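You operate a simulated robot arm through the tools that you are given. There is no shell and no other tool. Be economical: measure what you need, move in short steps, check, and stop when the job is done.

Carry out the task below with a simulated two-armed robot. There is one attempt and no reset: what you move stays moved.

Task
Take the yellow bowl and leave it on the shelf of the mortar bench. Take the blue tamper and put it on the shelf of the steel lab table. Take the small yellow paver and leave it on the shelf under the narrow bench. The order is free. Set down upright: blue tamper.

Only the result counts: the job must be done as asked and must still hold three seconds after the hand-in. Knocking over, shifting, dropping, spilling or breaking anything else fails it.

Robot
Two 6-joint arms with two-finger grippers on one trunk, on a base that drives. Base frame: it is fixed to the floor where the robot stands at the start and does not move with it; the origin is under the middle of the robot, x ahead of it, y to its left, z up; the surface under the hand at the start is at about z = 80.2. Readings come in cm, rad, newtons and seconds.
The left shoulder is at the start at [7, 14.8, 143.2], the right one opposite. With the tool pointing down near the work surface each hand reaches from about 34 to 62 cm from the robot's upright axis, wherever it stands, measured 20 degrees to its own side. Places, roughly: shelf of the mortar bench [80, 10, 40]; shelf of the steel lab table [-150, -50, 30]; shelf under the narrow bench [80, 310, 30]; small yellow paver [50, 300, 75]; yellow bowl (11x11x4 cm) [50, -20, 80]. Payload 2.45 kg a hand.
The tool frame of a hand sits at the grasp point between the pads (the TCP): z along the fingers, y along the line on which they close. The tips reach 3 cm beyond it. The gripper opens to 10.6 cm. The gripper's body begins 7.9 cm behind the TCP.
Orientation is that of the tool frame in the base frame, as a unit quaternion [w, x, y, z]. With the fingers straight down and closing along the base's y, the tool's x points along the base's -x, its y along +y and its z along -z.

Tools
- The arms move only by the tool drive_tool. It takes "left_series", "right_series" or both (then of equal length, played together; a hand with none holds still); each is one flat list of numbers, 7 for each row, row after row: the opening, from 0 (shut) to 1 (fully open), then the shift along the tool's x, y, z in units of 50 mm (1.0 is 50 mm), then the turn, a rotation vector about the tool's x, y, z in units of 8 degrees (1.0 is 8 degrees). In form: [claw, tx, ty, tz, wx, wy, wz, claw, tx, ty, tz, wx, wy, wz, ...]. A call has 1 to 20 rows; each row shifts and turns the commanded pose from where the row before left it, along the tool's axes as they then stand. A call with a number of a shift or a turn outside -1 to 1 is refused whole. Each row takes 0.2 s and may step no farther than 5 cm and 0.15 rad from the row before; otherwise, or with a gripper value out of range, the whole call is refused. Where a pose cannot be reached the arm comes as near as it can. A force on the tool above 40 N (or 10 N above the force at the start of the call, whichever is more), or a blocked arm, ends the call early, and 0.2 s more pass. The fingers move at their own pace (about 7.2 cm/s each) and stop on an object; they squeeze with about 25 N. The grip force told is the motor's: it shows also when the fingers shut on nothing. Time passes only in rows, and 0.2 s behind the last, so rows that do not move let the fingers close. It gives the time, the measured TCP pose, the force on the tool (base axes), the opening and the grip force at its end, in the units of the frame above (readings bear some noise), with the torque about the TCP (base axes, N m) and any sound that the robot's microphone picked up, and new pictures: "views" is both (left out), scene, wrist or none (wrist: the cameras of the hands that moved).
- Cameras (640 x 400 px; columns grow to the right, rows downward): "scene" is now at [11.98, 0.87, 163.18]; the picture's right is [0.11, -0.99, 0.00], its down [-0.82, -0.09, -0.57] and it looks along [0.56, 0.06, -0.82] (base axes); focal length 249 px, centre (320, 200). "left" rides on the left gripper at [7.6, 0.2, -10.6] in its tool frame; the picture's right is [-0.02, 1.00, 0.00], its down [-0.78, -0.02, -0.62] and it looks along [-0.62, -0.01, 0.78] (tool axes); focal length 247 px, centre (320, 200). "right" rides on the right gripper at [7.6, -0.2, -10.6] in its tool frame; the picture's right is [0.02, 1.00, 0.00], its down [-0.78, 0.02, -0.62] and it looks along [-0.62, 0.01, 0.78] (tool axes); focal length 247 px, centre (320, 200). There is no depth. A picture from a camera that has moved, and an enlarged one, comes with that camera's place and axes in the base frame and with its lens.
- lift_body(by): slides the trunk up (or, below 0, down) by that many cm; the arms and the scene camera ride with it, the base frame stays. It gives what a move gives, with no picture.
- roll_base(legs): drives the robot by 1 to 6 legs, each [ahead, left, turn to the left] in cm, cm and rad, along the robot's own axes; the way and the turn of a leg run together, so that a leg with both is an arc; at most 150 cm and 3.142 rad a leg. The arms and the cameras ride along, it lands a little off, and it stops where it bumps. It gives what a move gives, and a new picture of the scene camera.
- aim_head(pan, tilt): turns the head with the scene camera to pan (to the left, within 1.501 rad either way) and tilt (down, from -0.506 to 1.204), counted from straight ahead of the robot. It gives what a move gives, and a new picture of the scene camera.
- enlarge(camera, box): a new picture of the part [left, top, right, bottom] of that camera's present view, enlarged. The clock stands still meanwhile.
- hand_in(): hands the job in; it is judged then, once.

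Go step by step. Nothing tells you exact positions but the pictures and the camera data: compare them with the known pose of the tool, close in by small moves and look again before you grip or let go. The budget is 165 turns and 260 pictures, counting those below and the enlarged ones. Unless the task says otherwise, let go and move clear before handing in, and close with one line.

The tools are called after ">>>" as name(argument=value, ...) on one line, values as JSON. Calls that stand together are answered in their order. drive_tool: Moves the arms, as the interface text tells. Its arguments: {"type":"object","properties":{"left_series":{"type":"array"},"right_series":{"type":"array"},"views":{"type":"string","enum":["both","scene","wrist","none"]}},"required":[]} The other tools are called the same way: lift_body (by) slides the trunk up or down; roll_base (legs) drives the base; aim_head (pan, tilt) turns the head that bears the scene camera; enlarge (camera, box) takes an enlarged picture of a part of a camera's view; hand_in () hands the job in.

At the start:

```text
t: 0.0
left_position: [50.55, 32.89, 107.92]
left_tool_rot: [-0.001, 0.001, 1.0, -0.001]
left_force: [-0.1, 0.6, -0.7]
left_moment: [0.02, 0.02, 0.02]
left_gripper_width: 10.58
left_grasp_force: 0.2
right_position: [52.8, -19.6, 104.31]
right_tool_rot: [0.0, 0.0, 1.0, 0.0]
right_force: [-0.5, 0.7, -1.0]
right_moment: [0.02, 0.01, 0.04]
right_gripper_width: 10.59
right_grasp_force: 0.1
trunk travel left (down, up): [-90.4, 3.6]
robot x, y, heading: [-0.1, -0.36, -0.0]
head pan, tilt: [0.112, 0.967]
```

scene: 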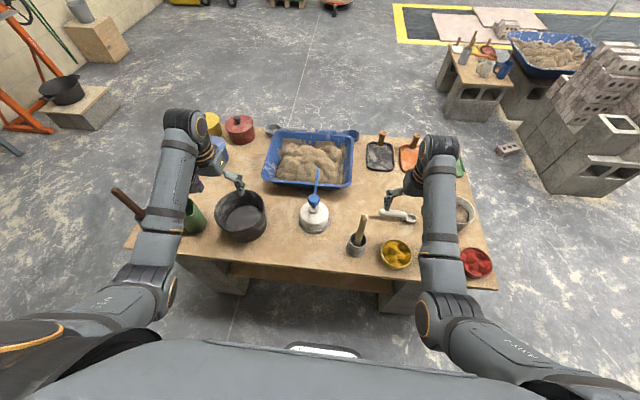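
right: 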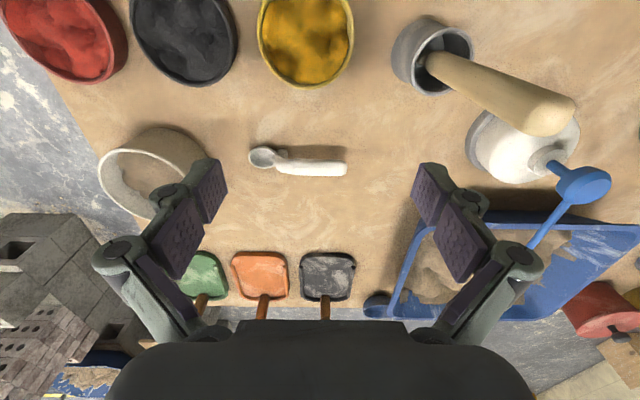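
left: 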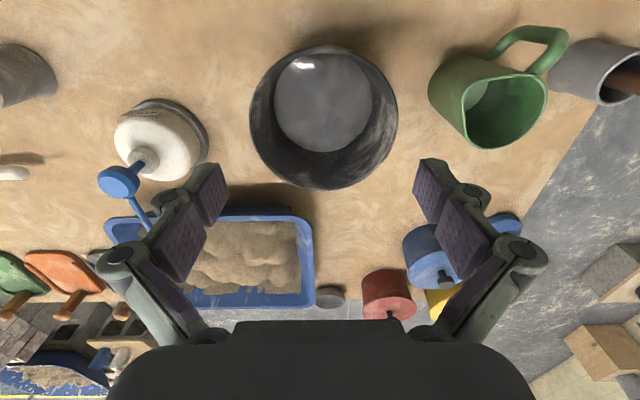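

I see the mortar bench in front of me with the yellow bowl near the right hand; a blue thing beside the left hand may be the tamper. I look closer first.

>>> enlarge(camera="scene", box=[160, 100, 320, 200])

>>> enlarge(camera="scene", box=[400, 20, 640, 170])

>>> enlarge(camera="scene", box=[100, 200, 500, 400])

```text
4.00 times, centred on (240, 150) of scene
camera zoom: at [11.98, 0.87, 163.18], right [0.11, -0.99, 0.0], down [-0.82, -0.09, -0.57], along [0.56, 0.06, -0.82], focal length 997 px, centre (640, 400)
```

zoom: 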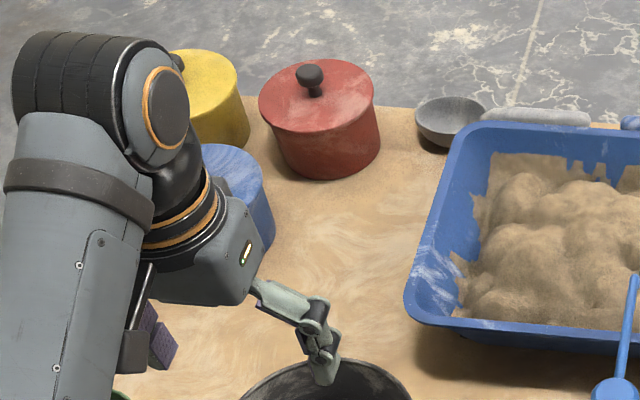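

```text
2.67 times, centred on (520, 95) of scene
camera zoom: at [11.98, 0.87, 163.18], right [0.11, -0.99, 0.0], down [-0.82, -0.09, -0.57], along [0.56, 0.06, -0.82], focal length 665 px, centre (-213, 480)
```

zoom: 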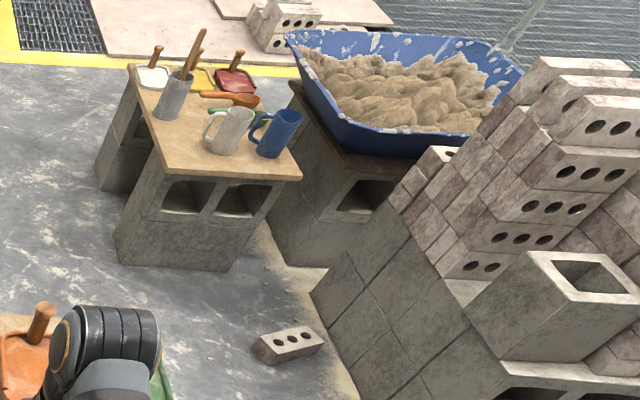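

```text
1.60 times, centred on (300, 300) of scene
camera zoom: at [11.98, 0.87, 163.18], right [0.11, -0.99, 0.0], down [-0.82, -0.09, -0.57], along [0.56, 0.06, -0.82], focal length 399 px, centre (352, 40)
```

zoom: 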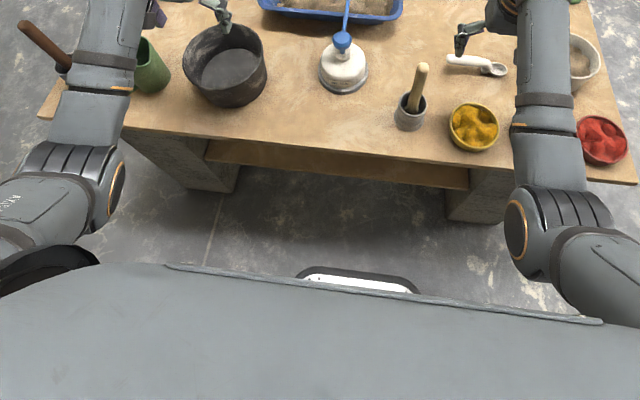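

The bench shelf is visible as a board under the top. I look around for the tamper, the lab table and the narrow bench.

>>> aim_head(pan=1.5, tilt=0.35)

>>> aim_head(pan=-1.5, tilt=0.35)

>>> aim_head(pan=0.5, tilt=0.4)

```text
t: 1.5
left_position: [50.63, 33.03, 107.93]
left_tool_rot: [-0.001, 0.0, 1.0, 0.0]
left_force: [-0.5, -0.9, 0.1]
left_moment: [-0.01, 0.0, 0.02]
left_gripper_width: 10.61
left_grasp_force: 0.1
right_position: [52.77, -19.67, 104.46]
right_tool_rot: [-0.001, 0.0, 1.0, 0.0]
right_force: [-0.3, 0.8, -0.9]
right_moment: [0.0, 0.01, 0.0]
right_gripper_width: 10.61
right_grasp_force: 0.0
trunk travel left (down, up): [-90.4, 3.6]
robot x, y, heading: [-0.01, -0.07, -0.001]
head pan, tilt: [1.499, 0.351]
camera scene: at [5.54, 9.35, 168.42], right [1.0, -0.07, 0.0], down [-0.03, -0.34, -0.94], along [0.07, 0.94, -0.34], focal length 249 px, centre (320, 200)
```

scene: 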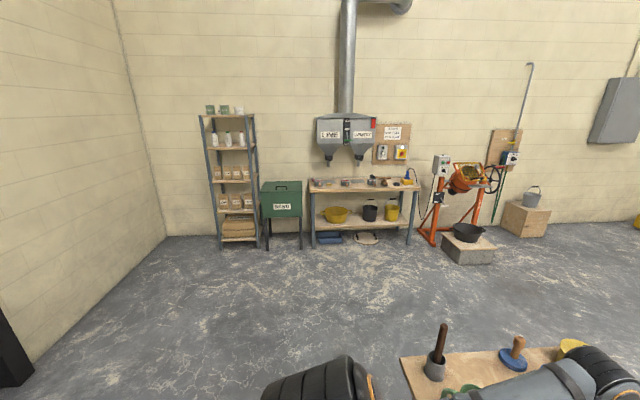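

```text
t: 4.1
left_position: [50.54, 32.95, 107.99]
left_tool_rot: [0.0, 0.0, 1.0, 0.0]
left_force: [-0.5, 1.1, 0.3]
left_moment: [-0.01, -0.02, 0.01]
left_gripper_width: 10.6
left_grasp_force: 0.0
right_position: [52.63, -19.66, 104.39]
right_tool_rot: [0.001, -0.001, 1.0, 0.0]
right_force: [-0.4, -0.8, 0.7]
right_moment: [0.02, 0.03, -0.01]
right_gripper_width: 10.61
right_grasp_force: 0.0
trunk travel left (down, up): [-90.4, 3.6]
robot x, y, heading: [0.02, 0.12, 0.004]
head pan, tilt: [-1.499, 0.351]
camera scene: at [5.53, -9.22, 168.42], right [-1.0, -0.07, 0.0], down [-0.02, 0.34, -0.94], along [0.07, -0.94, -0.34], focal length 249 px, centre (320, 200)
```

scene: 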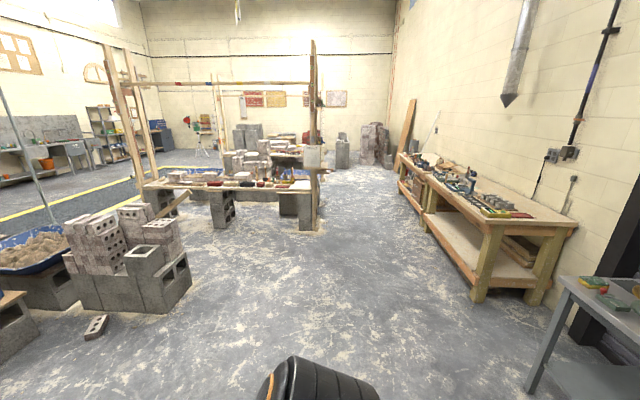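

```text
t: 6.0
left_position: [50.56, 32.94, 107.85]
left_tool_rot: [0.0, 0.0, 1.0, 0.001]
left_force: [-0.2, 0.0, 0.4]
left_moment: [-0.01, -0.01, -0.02]
left_gripper_width: 10.58
left_grasp_force: 0.0
right_position: [52.69, -19.57, 104.39]
right_tool_rot: [0.0, 0.0, 1.0, 0.0]
right_force: [0.5, -0.3, -0.5]
right_moment: [0.0, 0.02, -0.03]
right_gripper_width: 10.63
right_grasp_force: 0.2
trunk travel left (down, up): [-90.4, 3.6]
robot x, y, heading: [0.33, 0.16, -0.0]
head pan, tilt: [0.499, 0.4]
camera scene: at [13.0, 4.49, 167.97], right [0.48, -0.88, 0.0], down [-0.34, -0.19, -0.92], along [0.81, 0.44, -0.39], focal length 249 px, centre (320, 200)
```

scene: 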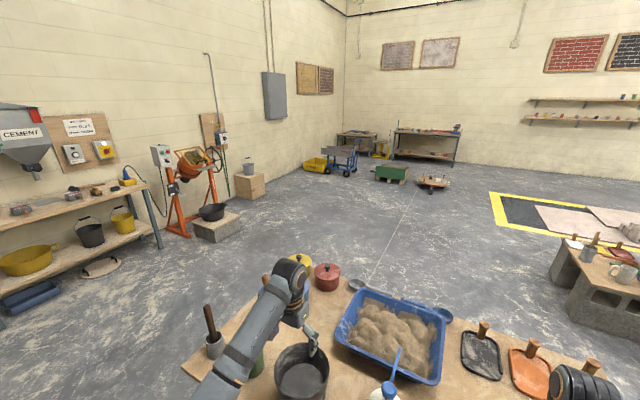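

The yellow bowl is at about [48, -21, 84 rim], close to the front edge (x≈41); the shelf's front edge is about x≈47. I back up a little and turn the right hand to straddle the near rim, pitched forward.

>>> roll_base(legs=[[-12, 0, 0]])

>>> drive_tool(right_series=[1, 0, 0, 0, 0, 0, 1, 1, 0, 0, 0, 0, 0, 1, 1, 0, 0, 0, 0, 0, 1, 1, 0, 0, 0, 0, 0, 1, 1, 0, 0, 0, 0, 0, 1, 1, 0, 0, 0, 0, 0, 1, 1, 0, 0, 0, 0, 0, 1, 1, 0, 0, 0, 0, 0, 1, 1, 0, 0, 0, 0, 0, 1, 1, 0, 0, 0, 0, 0, 1, 1, 0, 0, 0, 0, 0, 1, 1, 0, 0, 0, 0, 0, 0.25, 1, 0, 0, 0, -1, 0, 0, 1, 0, 0, 0, -1, 0, 0, 1, 0, 0, 0, -1, 0, 0, 1, 0, 0, 0, -1, 0, 0, 1, 0, 0, 0, -1, 0, 0], views="both")

```text
t: 7.3
left_position: [38.46, 32.99, 107.83]
left_tool_rot: [-0.001, 0.0, 1.0, 0.0]
left_force: [0.5, -0.2, 0.4]
left_moment: [0.01, 0.01, -0.01]
left_gripper_width: 10.57
left_grasp_force: 0.1
right_position: [40.54, -19.68, 104.19]
right_tool_rot: [-0.001, 0.0, 1.0, 0.0]
right_force: [0.3, -0.6, -0.1]
right_moment: [-0.01, 0.04, 0.01]
right_gripper_width: 10.58
right_grasp_force: 0.0
trunk travel left (down, up): [-90.4, 3.6]
robot x, y, heading: [-12.17, 0.03, 0.002]
head pan, tilt: [0.499, 0.4]
camera scene: at [1.0, 4.5, 167.94], right [0.48, -0.88, 0.0], down [-0.34, -0.19, -0.92], along [0.81, 0.44, -0.39], focal length 249 px, centre (320, 200)
```

scene: 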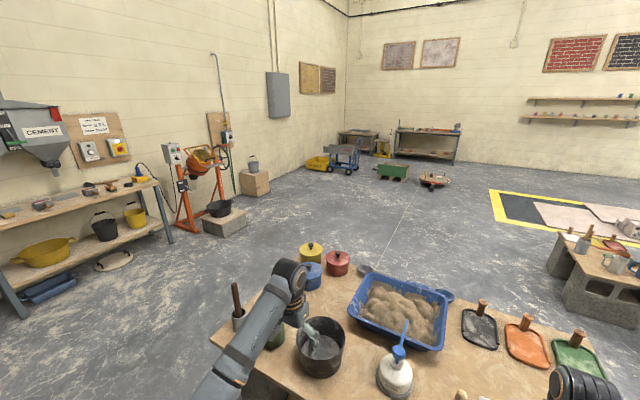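

```text
t: 10.9
left_position: [38.27, 32.83, 107.97]
left_tool_rot: [0.001, 0.0, 1.0, 0.0]
left_force: [-0.6, 0.6, 0.5]
left_moment: [0.03, 0.0, 0.01]
left_gripper_width: 10.6
left_grasp_force: 0.2
right_position: [40.27, -19.71, 104.5]
right_tool_rot: [0.244, 0.664, 0.664, 0.243]
right_force: [-0.4, 0.2, -0.2]
right_moment: [0.02, 0.01, 0.02]
right_gripper_width: 10.6
right_grasp_force: 0.1
trunk travel left (down, up): [-90.4, 3.6]
robot x, y, heading: [-12.05, 0.16, -0.002]
head pan, tilt: [0.499, 0.4]
camera scene: at [0.53, 4.5, 167.99], right [0.48, -0.88, 0.0], down [-0.34, -0.19, -0.92], along [0.81, 0.44, -0.39], focal length 249 px, centre (320, 200)
camera right: at [33.35, -12.03, 112.5], right [0.76, 0.02, 0.65], down [-0.39, -0.78, 0.49], along [0.52, -0.62, -0.59], focal length 247 px, centre (320, 200)
```

scene: 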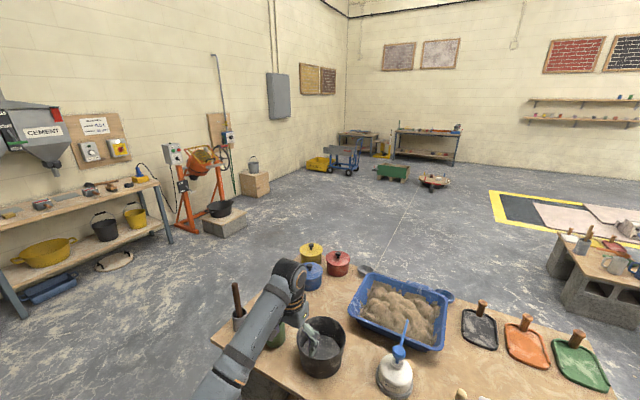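
right: 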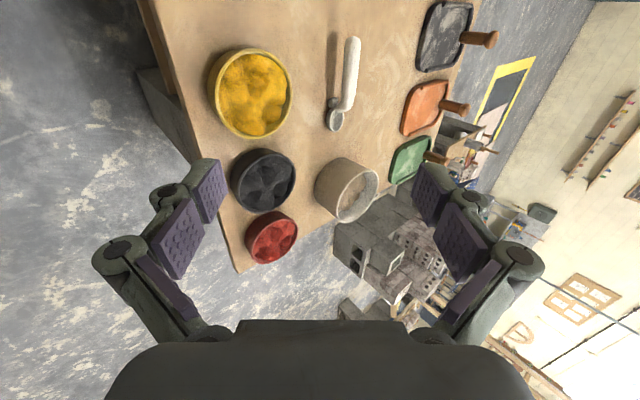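

The pitch works. I take a closer look at the bowl's rim and contents.

>>> enlarge(camera="right", box=[140, 20, 340, 145])

```text
3.20 times, centred on (240, 82) of right
camera zoom: at [33.35, -12.03, 112.5], right [0.76, 0.02, 0.65], down [-0.39, -0.78, 0.49], along [0.52, -0.62, -0.59], focal length 790 px, centre (576, 576)
```

zoom: 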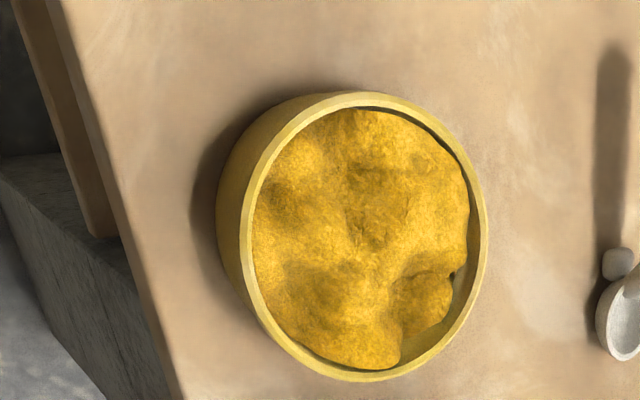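

The rim looks about 10–10.5 cm wide with steep walls and the bowl is nearly full, so a grip across the body from the front, hand low and camera on top, looks soundest. I turn the wrist a further 90°.

>>> drive_tool(right_series=[1, 0, 0, 0, 0, 0, 1, 1, 0, 0, 0, 0, 0, 1, 1, 0, 0, 0, 0, 0, 1, 1, 0, 0, 0, 0, 0, 1, 1, 0, 0, 0, 0, 0, 1, 1, 0, 0, 0, 0, 0, 1, 1, 0, 0, 0, 0, 0, 1, 1, 0, 0, 0, 0, 0, 1, 1, 0, 0, 0, 0, 0, 1, 1, 0, 0, 0, 0, 0, 1, 1, 0, 0, 0, 0, 0, 1, 1, 0, 0, 0, 0, 0, 0.25], views="wrist")

```text
t: 13.5
left_position: [38.27, 33.04, 108.03]
left_tool_rot: [0.0, 0.0, 1.0, 0.0]
left_force: [0.1, 0.5, 0.0]
left_moment: [-0.03, 0.03, -0.02]
left_gripper_width: 10.61
left_grasp_force: 0.0
right_position: [39.68, -18.83, 105.69]
right_tool_rot: [0.029, 0.936, 0.014, 0.35]
right_force: [0.0, 0.5, -0.2]
right_moment: [0.04, 0.0, -0.02]
right_gripper_width: 10.59
right_grasp_force: 0.1
right hand out of reach, approached as far as the arm can: row 11, 12
trunk travel left (down, up): [-90.4, 3.6]
robot x, y, heading: [-12.44, -0.12, 0.004]
head pan, tilt: [0.499, 0.4]
camera right: at [38.52, -17.91, 118.65], right [0.02, -1.0, 0.08], down [-1.0, -0.03, -0.04], along [0.05, -0.08, -1.0], focal length 247 px, centre (320, 200)
```

right: 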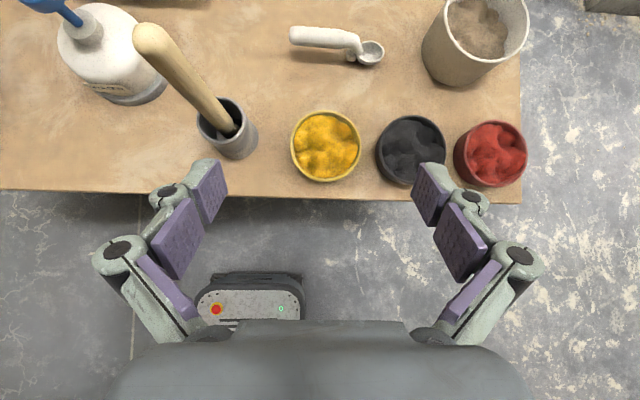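

Nice overhead view. I measure the bowl precisely in it.

>>> enlarge(camera="right", box=[250, 90, 410, 190])

```text
4.00 times, centred on (330, 140) of right
camera zoom: at [38.52, -17.91, 118.65], right [0.02, -1.0, 0.08], down [-1.0, -0.03, -0.04], along [0.05, -0.08, -1.0], focal length 988 px, centre (280, 440)
```

zoom: 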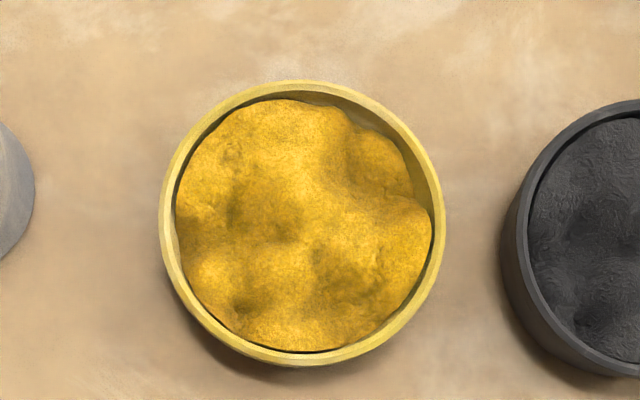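

Rim diameter ≈10.1 cm, centre ≈[47.9, -21.2]; black bowl is only 2.3 cm away, so I yaw the hand ~30° left and pitch to ~60° before coming in.

>>> drive_tool(right_series=[1, 0, 0, 0, 0, 1, 0, 1, 0, 0, 0, 0, 1, 0, 1, 0, 0, 0, 0, 0.5, 0, 1, 0, 0, 0, 0.81, 0, -0.47, 1, 0, 0, 0, 0.81, 0, -0.47, 1, 0, 0, 0, 0.81, 0, -0.47, 1, 0, 0, 0, 0.81, 0, -0.47], views="wrist")

>>> aim_head(pan=-0.3, tilt=0.9)

```text
t: 15.1
left_position: [38.35, 32.86, 107.9]
left_tool_rot: [-0.001, -0.001, 1.0, 0.0]
left_force: [0.7, 0.6, -0.3]
left_moment: [0.0, -0.01, -0.01]
left_gripper_width: 10.6
left_grasp_force: 0.0
right_position: [39.26, -17.04, 105.22]
right_tool_rot: [-0.13, 0.837, 0.225, 0.482]
right_force: [-0.5, -0.8, 0.2]
right_moment: [0.03, 0.01, 0.01]
right_gripper_width: 10.59
right_grasp_force: 0.1
trunk travel left (down, up): [-90.4, 3.6]
robot x, y, heading: [-12.46, 0.07, 0.002]
head pan, tilt: [0.499, 0.4]
camera right: at [34.4, -19.62, 117.04], right [0.51, -0.86, 0.02], down [-0.8, -0.48, -0.37], along [0.33, 0.17, -0.93], focal length 247 px, centre (320, 200)
```

right: 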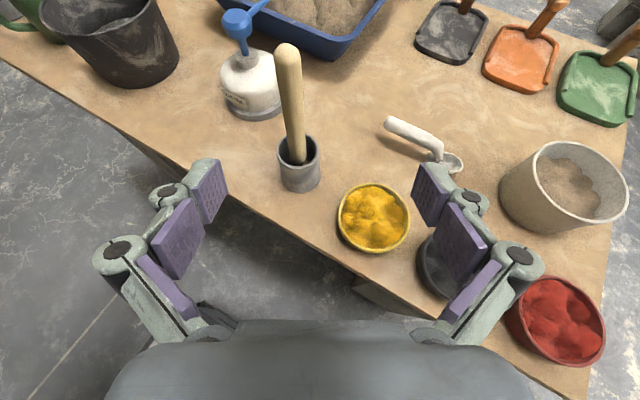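

```text
t: 16.2
left_position: [38.33, 33.02, 108.03]
left_tool_rot: [0.001, 0.0, 1.0, 0.001]
left_force: [0.0, 0.5, -0.3]
left_moment: [0.01, 0.03, -0.01]
left_gripper_width: 10.6
left_grasp_force: 0.1
right_position: [39.07, -17.06, 105.04]
right_tool_rot: [-0.128, 0.837, 0.223, 0.483]
right_force: [0.8, 0.7, -1.0]
right_moment: [-0.02, 0.0, 0.05]
right_gripper_width: 10.6
right_grasp_force: 0.1
trunk travel left (down, up): [-90.4, 3.6]
robot x, y, heading: [-12.39, -0.09, -0.0]
head pan, tilt: [-0.3, 0.901]
camera scene: at [-0.22, -2.17, 163.67], right [-0.3, -0.96, 0.0], down [-0.75, 0.23, -0.62], along [0.59, -0.18, -0.78], focal length 249 px, centre (320, 200)
```

scene: 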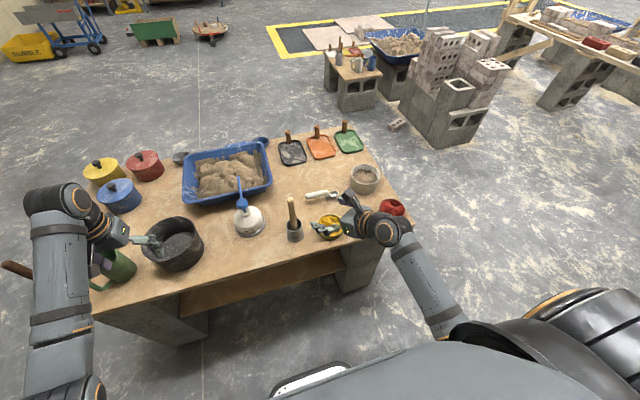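

The hand is at 60° pitch and 30° yaw; bowl centre ≈[47.8, -21.3]. I move to 7 cm above the grip pose and check.

>>> drive_tool(right_series=[1, -0.378, 0.322, 0.468, 0, 0, 0, 1, -0.378, 0.322, 0.468, 0, 0, 0, 1, -0.378, 0.322, 0.468, 0, 0, 0, 1, -0.378, 0.322, 0.468, 0, 0, 0, 1, -0.378, 0.322, 0.468, 0, 0, 0], views="wrist")

>>> enlarge(camera="scene", box=[240, 160, 440, 285])

```text
t: 17.4
left_position: [38.45, 32.98, 107.8]
left_tool_rot: [-0.001, 0.0, 1.0, 0.0]
left_force: [0.6, -0.4, 0.4]
left_moment: [0.01, 0.02, 0.01]
left_gripper_width: 10.6
left_grasp_force: 0.0
right_position: [47.79, -21.46, 90.82]
right_tool_rot: [-0.129, 0.837, 0.224, 0.482]
right_force: [0.6, -0.8, 0.2]
right_moment: [0.01, 0.02, 0.02]
right_gripper_width: 10.6
right_grasp_force: 0.0
trunk travel left (down, up): [-90.4, 3.6]
robot x, y, heading: [-12.61, 0.22, -0.002]
head pan, tilt: [-0.3, 0.901]
camera right: at [43.16, -23.92, 102.87], right [0.51, -0.86, 0.02], down [-0.8, -0.48, -0.37], along [0.32, 0.17, -0.93], focal length 247 px, centre (320, 200)
```

right: 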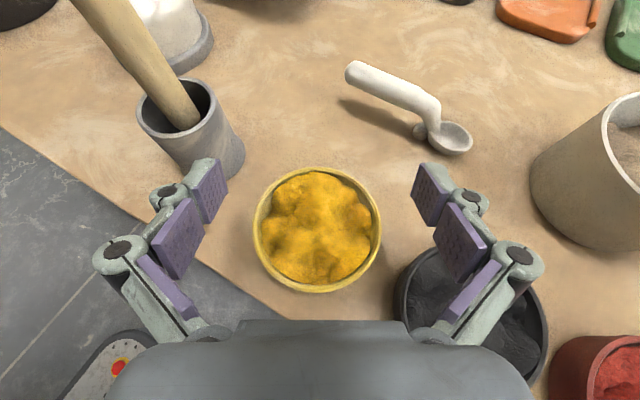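

```text
3.20 times, centred on (340, 222) of scene
camera zoom: at [0.0, -2.21, 163.65], right [-0.3, -0.96, 0.0], down [-0.75, 0.23, -0.62], along [0.59, -0.18, -0.78], focal length 798 px, centre (256, 128)
```

zoom: 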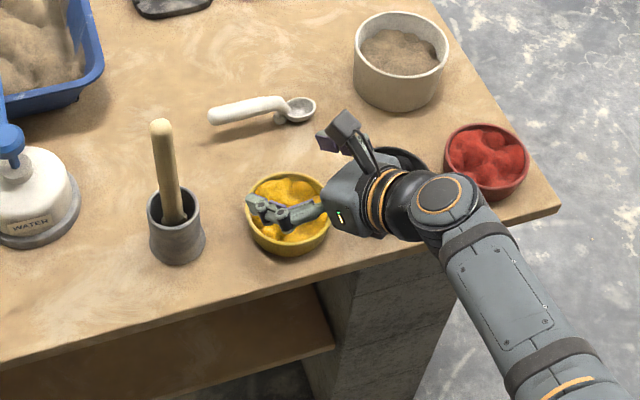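

Alignment is good to about a millimetre. I lower straight down to z≈84.3 with the fingers beside the rim.

>>> drive_tool(right_series=[1, -0.382, -0.008, 0.205, 0, 0, 0, 1, -0.382, -0.008, 0.205, 0, 0, 0, 1, -0.382, -0.008, 0.205, 0, 0, 0], views="wrist")

>>> enlarge(camera="scene", box=[270, 180, 430, 280])

```text
t: 18.2
left_position: [38.08, 33.03, 108.12]
left_tool_rot: [0.002, 0.0, 1.0, -0.001]
left_force: [-0.1, -0.2, 0.2]
left_moment: [-0.03, 0.01, -0.01]
left_gripper_width: 10.59
left_grasp_force: 0.0
right_position: [47.76, -21.23, 85.13]
right_tool_rot: [-0.125, 0.834, 0.224, 0.488]
right_force: [7.2, -3.1, 16.5]
right_moment: [-0.86, -0.63, 0.21]
right_gripper_width: 10.58
right_grasp_force: 0.0
trunk travel left (down, up): [-90.4, 3.6]
robot x, y, heading: [-12.26, -0.31, 0.002]
head pan, tilt: [-0.3, 0.901]
camera right: at [42.93, -23.75, 96.96], right [0.51, -0.86, 0.03], down [-0.79, -0.48, -0.38], along [0.34, 0.17, -0.93], focal length 247 px, centre (320, 200)
```

right: 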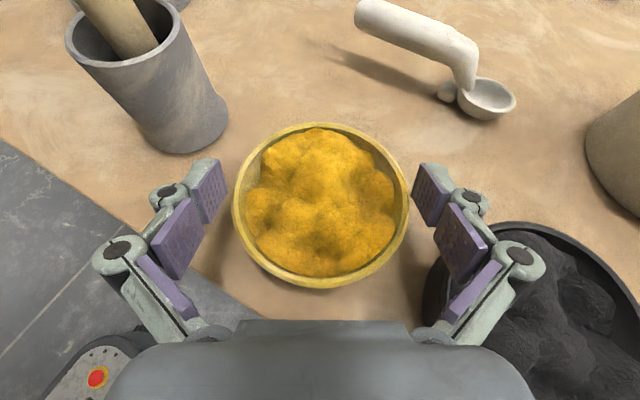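

```text
4.00 times, centred on (350, 230) of scene
camera zoom: at [-0.63, -2.0, 163.75], right [-0.3, -0.96, 0.0], down [-0.75, 0.23, -0.62], along [0.6, -0.18, -0.78], focal length 997 px, centre (200, 80)
```

zoom: 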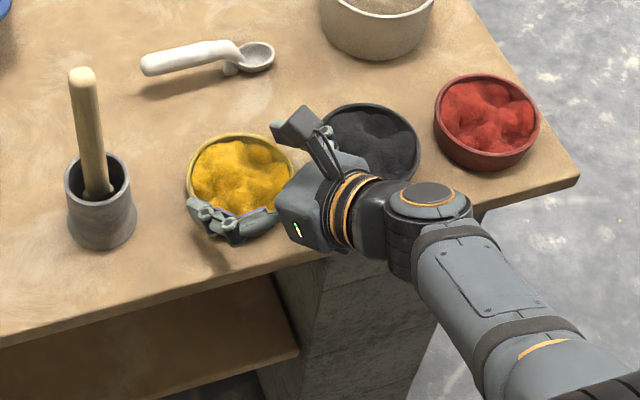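

Something pushes back at ~18 N near the right finger. I zoom in to see what touches.

>>> enlarge(camera="right", box=[340, 120, 580, 270])

>>> enlarge(camera="scene", box=[310, 200, 390, 250])

```text
2.67 times, centred on (460, 195) of right
camera zoom: at [42.93, -23.75, 96.96], right [0.51, -0.86, 0.03], down [-0.79, -0.48, -0.38], along [0.34, 0.17, -0.93], focal length 659 px, centre (-53, 213)
```

zoom: 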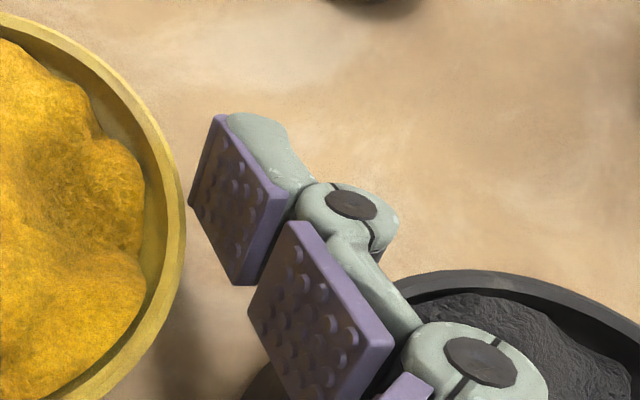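

```text
8.00 times, centred on (350, 225) of scene
camera zoom: at [-0.63, -2.0, 163.75], right [-0.3, -0.96, 0.0], down [-0.75, 0.23, -0.62], along [0.6, -0.18, -0.78], focal length 1994 px, centre (80, 0)
```

zoom: 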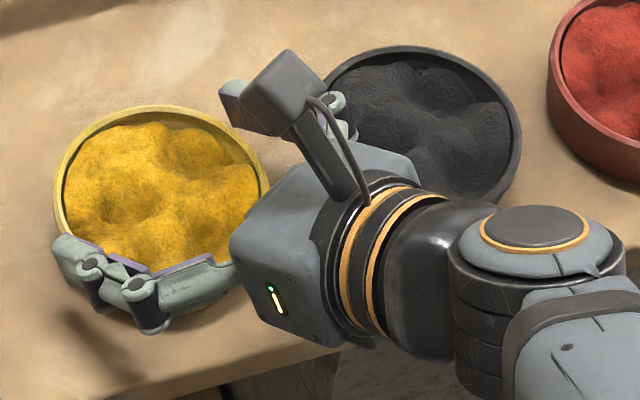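

The force points to the bowl's right rim under the right finger. I lift 1.5 cm, shift 3 mm to that side and feel down again.

>>> drive_tool(right_series=[1, 0.26, 0, -0.15, 0, 0, 0, 1, 0, 0.06, 0, 0, 0, 0, 1, 0, 0, 0, 0, 0, 0], views="none")

>>> drive_tool(right_series=[1, -0.173, 0, 0.1, 0, 0, 0, 1, -0.087, 0, 0.05, 0, 0, 0], views="none")

```text
t: 19.0
left_position: [38.38, 32.96, 107.82]
left_tool_rot: [0.0, 0.0, 1.0, 0.0]
left_force: [-0.7, 0.2, 0.5]
left_moment: [0.04, 0.05, -0.01]
left_gripper_width: 10.59
left_grasp_force: 0.1
right_position: [47.8, -21.5, 85.89]
right_tool_rot: [-0.129, 0.837, 0.225, 0.482]
right_force: [0.2, 0.8, 0.3]
right_moment: [0.04, 0.01, 0.0]
right_gripper_width: 10.58
right_grasp_force: 0.1
trunk travel left (down, up): [-90.4, 3.6]
robot x, y, heading: [-12.29, -0.28, 0.005]
head pan, tilt: [-0.3, 0.901]
```

```text
t: 19.6
left_position: [37.79, 33.1, 108.13]
left_tool_rot: [0.001, 0.0, 1.0, -0.001]
left_force: [1.0, -0.4, -0.5]
left_moment: [-0.01, 0.0, -0.01]
left_gripper_width: 10.61
left_grasp_force: 0.0
right_position: [47.83, -21.33, 85.1]
right_tool_rot: [-0.128, 0.834, 0.223, 0.488]
right_force: [-4.1, 0.4, 26.8]
right_moment: [1.29, 0.67, 0.4]
right_gripper_width: 10.64
right_grasp_force: 0.4
trunk travel left (down, up): [-90.4, 3.6]
robot x, y, heading: [-12.26, -0.04, -0.002]
head pan, tilt: [-0.3, 0.901]
```

The contact flipped to the left finger, so the bowl is about as wide as the full opening (~10.6 cm). I change to a rim pinch at the left-front rim: lift, steepen to 30° from vertical, narrow the fingers and shift over the wall.

>>> drive_tool(right_series=[1, 0.52, 0, -0.3, 0, 0, 0, 1, 0.52, 0, -0.3, 0, 0, 0, 0.3, 0, -0.5, 0, 0, -1, 0, 0.3, 0, -0.5, 0, 0, -1, 0, 0.3, 0, 0, 0, 0, -1, 0, 0.3, 0, 0, 0, 0, -0.75, 0, 0.3, 0, 0, 0, 0, 0, 0], views="wrist")

```text
t: 21.2
left_position: [38.31, 32.9, 107.96]
left_tool_rot: [0.0, -0.001, 1.0, 0.0]
left_force: [-0.8, 0.6, 0.7]
left_moment: [-0.04, -0.02, 0.01]
left_gripper_width: 10.62
left_grasp_force: 0.0
right_position: [45.09, -17.18, 90.59]
right_tool_rot: [-0.066, 0.933, 0.251, 0.249]
right_force: [0.1, 0.1, 0.1]
right_moment: [-0.01, 0.01, 0.01]
right_gripper_width: 3.17
right_grasp_force: 0.1
trunk travel left (down, up): [-90.4, 3.6]
robot x, y, heading: [-12.25, -0.1, -0.003]
head pan, tilt: [-0.3, 0.901]
camera right: at [46.2, -16.41, 103.64], right [0.51, -0.86, 0.01], down [-0.85, -0.51, 0.15], along [-0.12, -0.09, -0.99], focal length 247 px, centre (320, 200)
```

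right: 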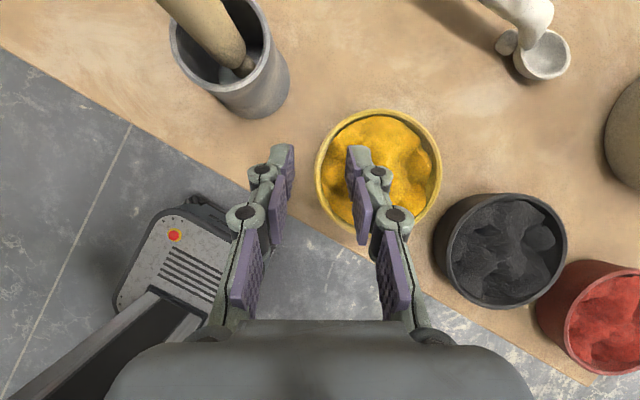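

The fingers straddle the left rim wall well (mid-wall in line). I descend 5.6 cm.

>>> drive_tool(right_series=[0.3, -0.14, 0, 0.243, 0, 0, 0, 0.3, -0.14, 0, 0.243, 0, 0, 0, 0.3, -0.14, 0, 0.243, 0, 0, 0, 0.3, -0.07, 0, 0.121, 0, 0, 0, 0.3, -0.07, 0, 0.121, 0, 0, 0], views="wrist")

```text
t: 22.4
left_position: [38.24, 32.98, 107.84]
left_tool_rot: [0.001, 0.001, 1.0, 0.0]
left_force: [0.5, -0.2, 0.4]
left_moment: [0.0, -0.01, 0.01]
left_gripper_width: 10.59
left_grasp_force: 0.0
right_position: [45.32, -17.15, 84.88]
right_tool_rot: [-0.067, 0.933, 0.25, 0.25]
right_force: [-0.1, 0.5, -0.8]
right_moment: [-0.02, 0.02, 0.01]
right_gripper_width: 3.18
right_grasp_force: 0.0
trunk travel left (down, up): [-90.4, 3.6]
robot x, y, heading: [-12.45, -0.2, -0.001]
head pan, tilt: [-0.3, 0.901]
camera right: at [46.33, -16.47, 97.96], right [0.52, -0.86, 0.01], down [-0.85, -0.51, 0.15], along [-0.12, -0.09, -0.99], focal length 247 px, centre (320, 200)
```

right: 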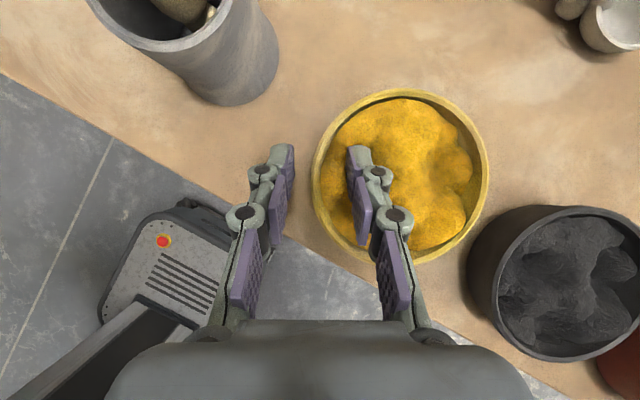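

No contact yet, the inner finger is free inside. I go 5 mm lower and close.

>>> drive_tool(right_series=[0.3, -0.05, 0, 0.087, 0, 0, 0, 0.0, 0, 0, 0, 0, 0, 0, 0.0, 0, 0, 0, 0, 0, 0, 0.0, 0, 0, 0, 0, 0, 0, 0.0, 0, 0, 0, 0, 0, 0], views="wrist")

```text
t: 23.6
left_position: [38.24, 32.95, 107.94]
left_tool_rot: [0.0, -0.001, 1.0, 0.0]
left_force: [0.3, -0.1, -0.1]
left_moment: [0.0, -0.01, 0.0]
left_gripper_width: 10.59
left_grasp_force: 0.0
right_position: [45.28, -17.18, 84.51]
right_tool_rot: [-0.066, 0.933, 0.25, 0.25]
right_force: [-0.1, 1.4, -0.1]
right_moment: [0.2, 0.11, -0.01]
right_gripper_width: 0.95
right_grasp_force: 25.1
trunk travel left (down, up): [-90.4, 3.6]
robot x, y, heading: [-12.68, 0.05, -0.001]
head pan, tilt: [-0.3, 0.901]
camera right: at [46.36, -16.44, 97.51], right [0.52, -0.86, 0.01], down [-0.85, -0.51, 0.15], along [-0.12, -0.09, -0.99], focal length 247 px, centre (320, 200)
```

right: 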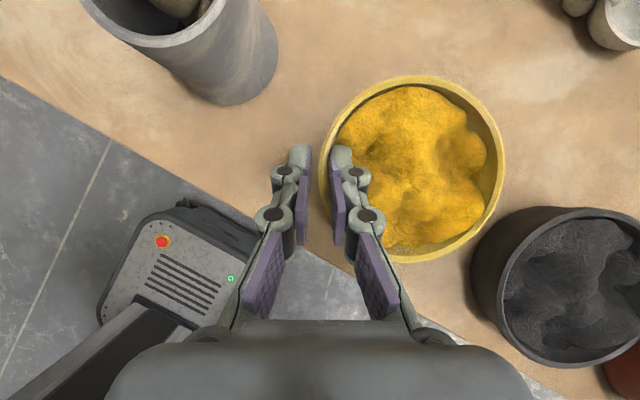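

Gripped (wall ≈0.95 cm, 25 N). I lift a little and check that it hangs level.

>>> drive_tool(right_series=[0, 0.05, 0, -0.087, 0, 0, 0, 0, 0.1, 0, -0.173, 0, 0, 0, 0, 0.15, 0, -0.26, 0, 0, 0, 0, 0.15, 0, -0.26, 0, 0, 0, 0, 0, 0, 0, 0, 0, 0], views="both")

```text
t: 24.8
left_position: [38.21, 32.9, 107.96]
left_tool_rot: [0.0, 0.0, 1.0, 0.0]
left_force: [-1.1, 0.0, -0.5]
left_moment: [-0.02, 0.02, 0.01]
left_gripper_width: 10.59
left_grasp_force: 0.0
right_position: [45.2, -17.13, 88.93]
right_tool_rot: [-0.066, 0.933, 0.25, 0.25]
right_force: [0.3, 0.2, 0.2]
right_moment: [0.0, 0.01, 0.0]
right_gripper_width: 0.01
right_grasp_force: 25.3
trunk travel left (down, up): [-90.4, 3.6]
robot x, y, heading: [-12.53, 0.0, 0.002]
head pan, tilt: [-0.3, 0.901]
camera scene: at [-0.23, -2.16, 163.67], right [-0.3, -0.96, 0.0], down [-0.75, 0.23, -0.62], along [0.59, -0.18, -0.78], focal length 249 px, centre (320, 200)
camera right: at [46.32, -16.38, 102.05], right [0.52, -0.86, 0.01], down [-0.85, -0.51, 0.15], along [-0.12, -0.09, -0.99], focal length 247 px, centre (320, 200)
```

scene: 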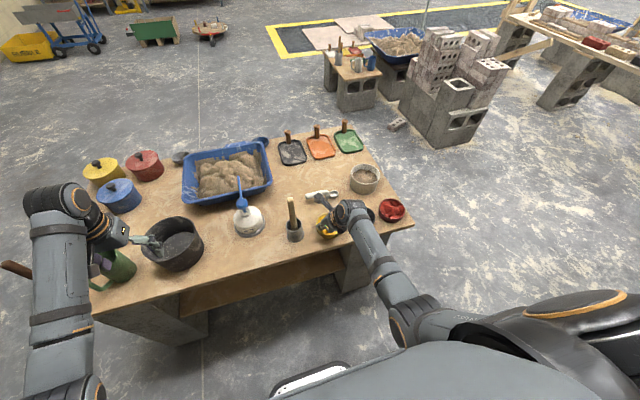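
right: 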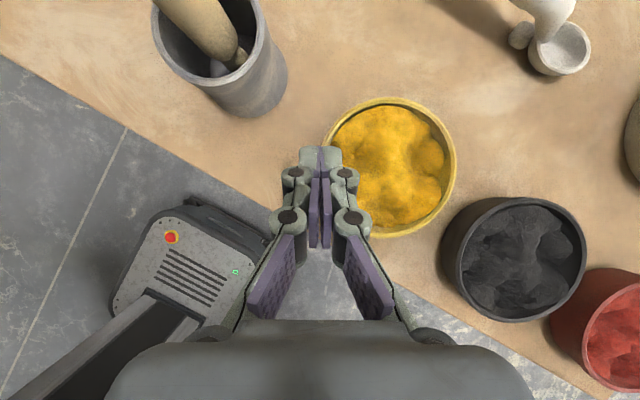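

The rim slipped out and the bowl stayed put (shifted <1 cm). I look closely at its wall profile to choose a better grip.

>>> enlarge(camera="right", box=[300, 80, 500, 205])

>>> enlarge(camera="scene", box=[290, 180, 410, 255])

```text
3.20 times, centred on (400, 142) of right
camera zoom: at [46.32, -16.38, 102.05], right [0.52, -0.86, 0.01], down [-0.85, -0.51, 0.15], along [-0.12, -0.09, -0.99], focal length 790 px, centre (64, 384)
```

zoom: 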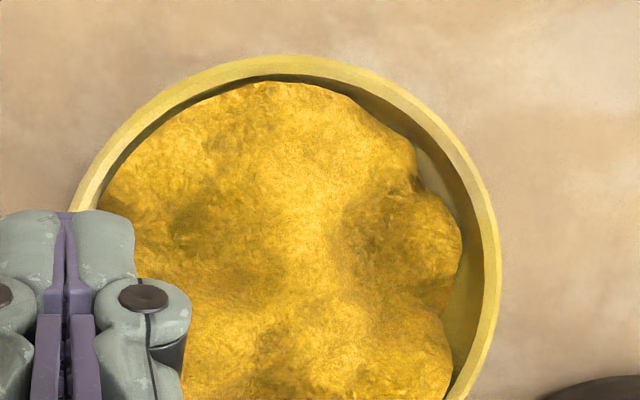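

```text
5.33 times, centred on (350, 218) of scene
camera zoom: at [-0.23, -2.16, 163.67], right [-0.3, -0.96, 0.0], down [-0.75, 0.23, -0.62], along [0.59, -0.18, -0.78], focal length 1330 px, centre (160, 107)
```

zoom: 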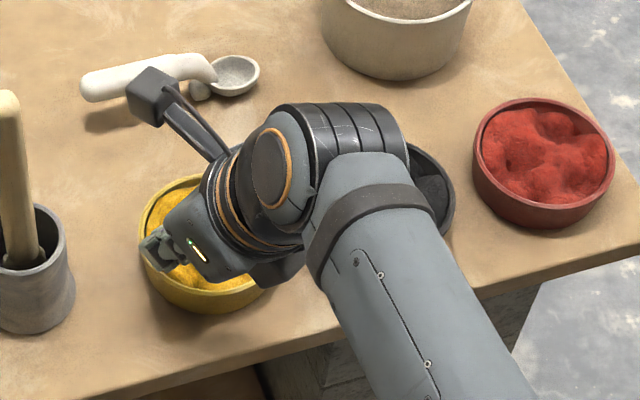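

The wall pinch cannot carry it; but the images fit a rim of ≈10.4 cm at z≈83.6, so a carefully centred straddle (opening 10.6) should go. I reopen and centre above the bowl.

>>> drive_tool(right_series=[1, 0.104, 0.552, -0.056, 0, 0, 0, 1, 0.104, 0.552, -0.056, 0, 0, 0, 1, 0, 0, 0, 0, 0, 0, 1, 0, 0, 0, 0, 0, 0], views="none")

>>> enlarge(camera="right", box=[160, 90, 480, 290])

```text
t: 25.8
left_position: [38.25, 32.85, 107.81]
left_tool_rot: [0.0, 0.0, 1.0, 0.0]
left_force: [0.6, 0.4, -0.2]
left_moment: [0.01, 0.02, -0.01]
left_gripper_width: 10.62
left_grasp_force: 0.1
right_position: [48.54, -21.69, 89.97]
right_tool_rot: [-0.067, 0.933, 0.25, 0.251]
right_force: [-0.7, -0.7, 0.4]
right_moment: [-0.02, -0.02, 0.01]
right_gripper_width: 10.59
right_grasp_force: 0.0
trunk travel left (down, up): [-90.4, 3.6]
robot x, y, heading: [-12.37, 0.41, -0.001]
head pan, tilt: [-0.3, 0.901]
```

```text
2.00 times, centred on (320, 190) of right
camera zoom: at [49.6, -21.01, 103.0], right [0.52, -0.86, 0.01], down [-0.85, -0.51, 0.15], along [-0.12, -0.09, -0.99], focal length 494 px, centre (320, 220)
```

zoom: 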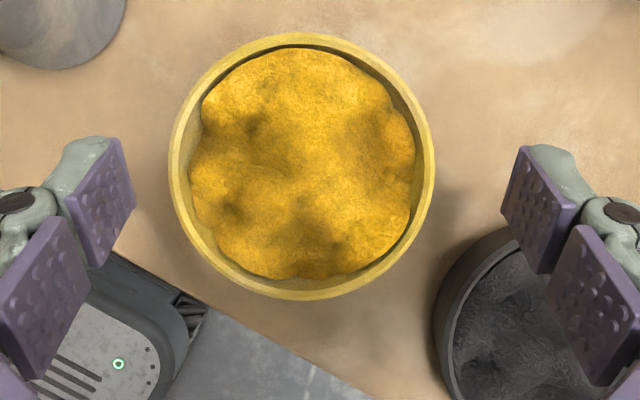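

Centred diameter is essentially equal to the opening, so from above is too tight. I'll instead grip horizontally below the rim after dragging the bowl forward to free space; first I touch the bench with closed fingers to learn its height.

>>> drive_tool(right_series=[0, 0.64, 0.425, 0.368, 0, 0, 0, 0, 0.64, 0.425, 0.368, 0, 0, 0, 0, 0, 0, 0, 0, 0, 0, 0, 0, 0, 0, 0, 0, 0], views="both")

```text
t: 26.8
left_position: [38.21, 33.06, 107.89]
left_tool_rot: [0.0, -0.001, 1.0, 0.0]
left_force: [-0.6, -0.9, 0.2]
left_moment: [0.02, 0.01, 0.0]
left_gripper_width: 10.61
left_grasp_force: 0.0
right_position: [55.82, -21.53, 90.12]
right_tool_rot: [-0.066, 0.933, 0.25, 0.25]
right_force: [0.4, -0.3, -1.0]
right_moment: [0.0, 0.01, -0.01]
right_gripper_width: 0.01
right_grasp_force: 25.3
right hand out of reach, approached as far as the arm can: row 2
trunk travel left (down, up): [-90.4, 3.6]
robot x, y, heading: [-12.33, 0.26, 0.004]
head pan, tilt: [-0.3, 0.901]
camera scene: at [-0.28, -2.19, 163.67], right [-0.3, -0.96, 0.0], down [-0.75, 0.23, -0.62], along [0.59, -0.18, -0.78], focal length 249 px, centre (320, 200)
camera right: at [56.89, -20.87, 103.15], right [0.52, -0.86, 0.01], down [-0.85, -0.51, 0.15], along [-0.12, -0.09, -0.99], focal length 247 px, centre (320, 200)
```

scene: 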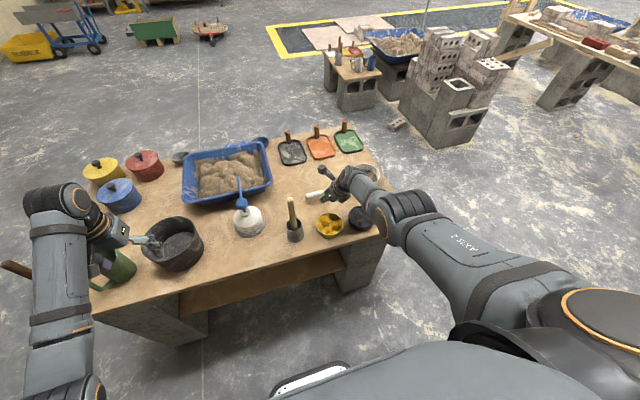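
right: 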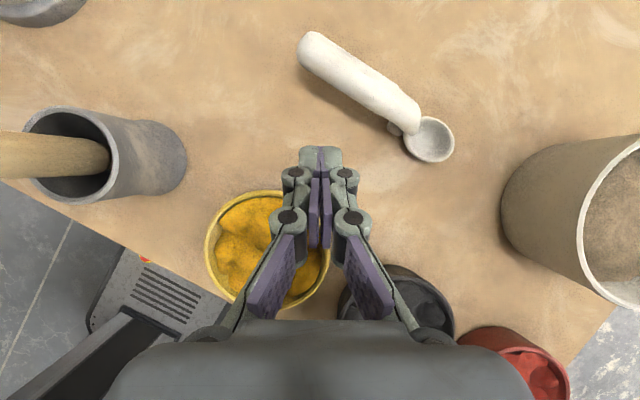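

I feel down for the bench surface here.

>>> drive_tool(right_series=[0, -0.27, 0, 0.468, 0, 0, 0, 0, -0.27, 0, 0.468, 0, 0, 0, 0, -0.04, 0, 0.0693, 0, 0, 0, 0, -0.04, 0, 0.0693, 0, 0, 0, 0, -0.04, 0, 0.0693, 0, 0, 0], views="none")

```text
t: 28.0
left_position: [38.13, 32.96, 107.97]
left_tool_rot: [0.001, 0.0, 1.0, 0.0]
left_force: [-0.8, -0.1, 0.2]
left_moment: [0.0, 0.03, -0.04]
left_gripper_width: 10.62
left_grasp_force: 0.1
right_position: [53.12, -22.49, 86.63]
right_tool_rot: [-0.065, 0.933, 0.249, 0.253]
right_force: [3.6, -2.1, 12.3]
right_moment: [-0.06, -0.16, -0.04]
right_gripper_width: 0.62
right_grasp_force: 24.9
right hand out of reach, approached as far as the arm can: row 1, 2, 4, 5
trunk travel left (down, up): [-90.4, 3.6]
robot x, y, heading: [-12.08, -0.01, -0.001]
head pan, tilt: [-0.3, 0.901]
```

The arm was out of reach and drifted onto the bowl's far rim; I lift off and bring the base closer.

>>> drive_tool(right_series=[0, 0.35, 0, -0.6, 0, 0, 0, 0, 0.35, 0, -0.6, 0, 0, 0, 0, 0, 0, 0, 0, 0, 0], views="wrist")

>>> roll_base(legs=[[10, 0, 0]])

```text
t: 28.8
left_position: [38.31, 32.89, 107.96]
left_tool_rot: [-0.001, 0.0, 1.0, -0.001]
left_force: [1.3, 0.0, 0.5]
left_moment: [0.0, -0.01, -0.02]
left_gripper_width: 10.57
left_grasp_force: 0.0
right_position: [53.32, -22.37, 93.14]
right_tool_rot: [-0.067, 0.933, 0.249, 0.249]
right_force: [0.4, 0.1, -0.1]
right_moment: [-0.03, 0.02, -0.01]
right_gripper_width: 0.01
right_grasp_force: 24.9
trunk travel left (down, up): [-90.4, 3.6]
robot x, y, heading: [-12.57, 0.02, 0.004]
head pan, tilt: [-0.3, 0.901]
camera right: at [54.35, -21.56, 106.29], right [0.52, -0.86, 0.01], down [-0.85, -0.51, 0.15], along [-0.12, -0.09, -0.99], focal length 247 px, centre (320, 200)
```

right: 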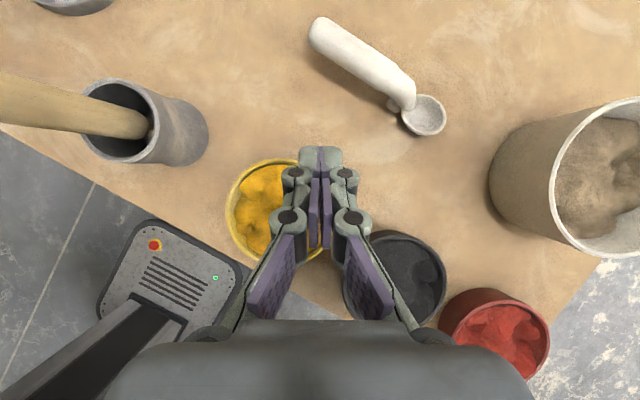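

```text
t: 30.0
left_position: [47.98, 32.91, 108.02]
left_tool_rot: [0.0, 0.0, 1.0, 0.001]
left_force: [-0.6, 0.7, -0.5]
left_moment: [-0.04, -0.03, -0.01]
left_gripper_width: 10.58
left_grasp_force: 0.0
right_position: [62.88, -22.41, 93.45]
right_tool_rot: [-0.066, 0.933, 0.249, 0.252]
right_force: [0.0, -0.1, -0.3]
right_moment: [0.0, -0.01, 0.0]
right_gripper_width: 0.0
right_grasp_force: 25.1
trunk travel left (down, up): [-90.4, 3.6]
robot x, y, heading: [-2.18, -0.06, -0.004]
head pan, tilt: [-0.3, 0.901]
camera scene: at [9.36, -2.18, 163.7], right [-0.3, -0.95, 0.0], down [-0.75, 0.23, -0.62], along [0.59, -0.18, -0.78], focal length 249 px, centre (320, 200)
```

scene: 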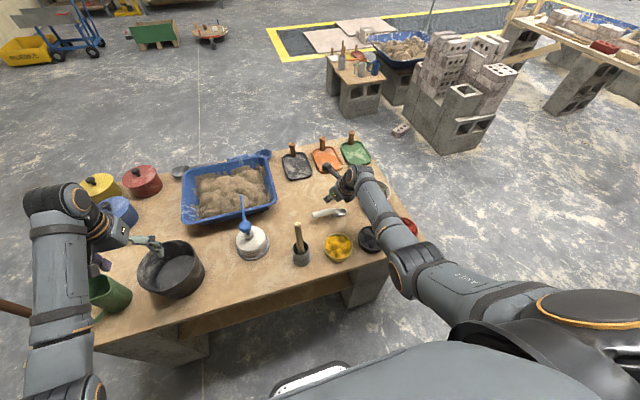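

I move back over the bowl and look.

>>> drive_tool(right_series=[0, -0.573, -0.405, -0.33, 0, 0, 0, 0, -0.573, -0.405, -0.33, 0, 0, 0, 0, -0.573, -0.405, -0.33, 0, 0, 0, 0, -0.573, -0.405, -0.33, 0, 0, 0], views="wrist")

```text
t: 31.0
left_position: [48.13, 32.84, 108.15]
left_tool_rot: [0.001, -0.001, 1.0, 0.0]
left_force: [0.5, 0.0, 0.2]
left_moment: [0.03, -0.07, 0.01]
left_gripper_width: 10.59
left_grasp_force: 0.0
right_position: [47.31, -22.02, 93.34]
right_tool_rot: [-0.066, 0.933, 0.249, 0.251]
right_force: [-0.2, -0.7, 0.7]
right_moment: [0.0, -0.01, 0.01]
right_gripper_width: 0.0
right_grasp_force: 24.5
trunk travel left (down, up): [-90.4, 3.6]
robot x, y, heading: [-2.19, -0.05, 0.002]
head pan, tilt: [-0.3, 0.901]
camera right: at [48.43, -21.28, 106.33], right [0.51, -0.86, 0.01], down [-0.85, -0.51, 0.14], along [-0.12, -0.09, -0.99], focal length 247 px, centre (320, 200)
```

right: 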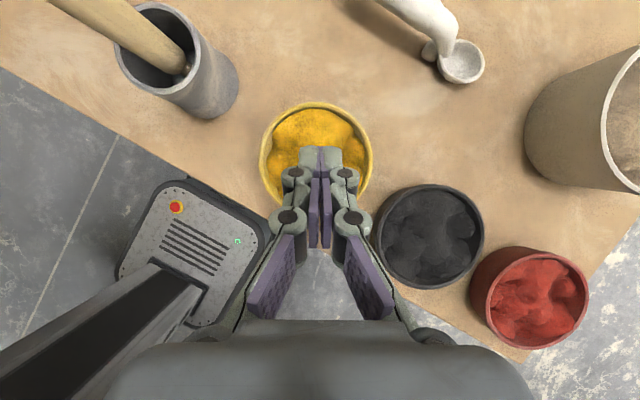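

Bowl at ≈[49.1, -21.0]. I insert the closed fingers inside it (no resistance there before) and drag it forward by its far inner wall.

>>> drive_tool(right_series=[0, -0.385, 0, 0.667, 0, 0, 0, 0, -0.385, 0, 0.667, 0, 0, 0, 0, 0.255, 0.17, 0.147, 0, 0, 0, 0, 0.255, 0.17, 0.147, 0, 0, 0, 0, 0.255, 0.17, 0.147, 0, 0, 0, 0, 0.255, 0.17, 0.147, 0, 0, 0, 0, 0.255, 0.17, 0.147, 0, 0, 0], views="wrist")

```text
t: 32.6
left_position: [48.22, 32.97, 107.91]
left_tool_rot: [-0.001, 0.001, 1.0, -0.001]
left_force: [-0.4, 0.5, -0.3]
left_moment: [-0.02, 0.04, -0.02]
left_gripper_width: 10.6
left_grasp_force: 0.2
right_position: [56.5, -21.83, 85.77]
right_tool_rot: [-0.066, 0.933, 0.25, 0.251]
right_force: [-0.5, 0.5, 2.4]
right_moment: [0.01, -0.07, -0.01]
right_gripper_width: 0.01
right_grasp_force: 24.7
trunk travel left (down, up): [-90.4, 3.6]
robot x, y, heading: [-2.81, 0.22, -0.005]
head pan, tilt: [-0.3, 0.901]
camera right: at [57.49, -21.07, 98.69], right [0.52, -0.86, 0.01], down [-0.85, -0.51, 0.15], along [-0.12, -0.09, -0.99], focal length 247 px, centre (320, 200)
```

right: 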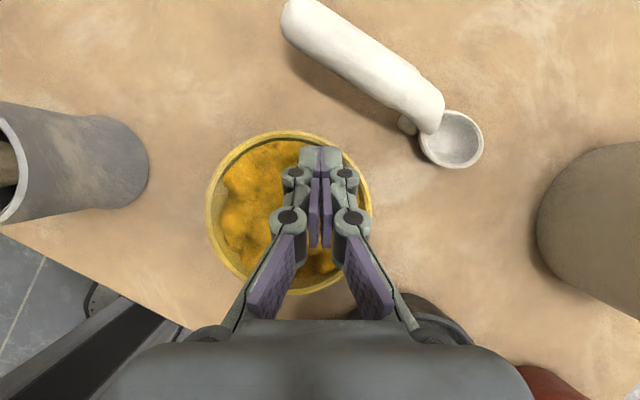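

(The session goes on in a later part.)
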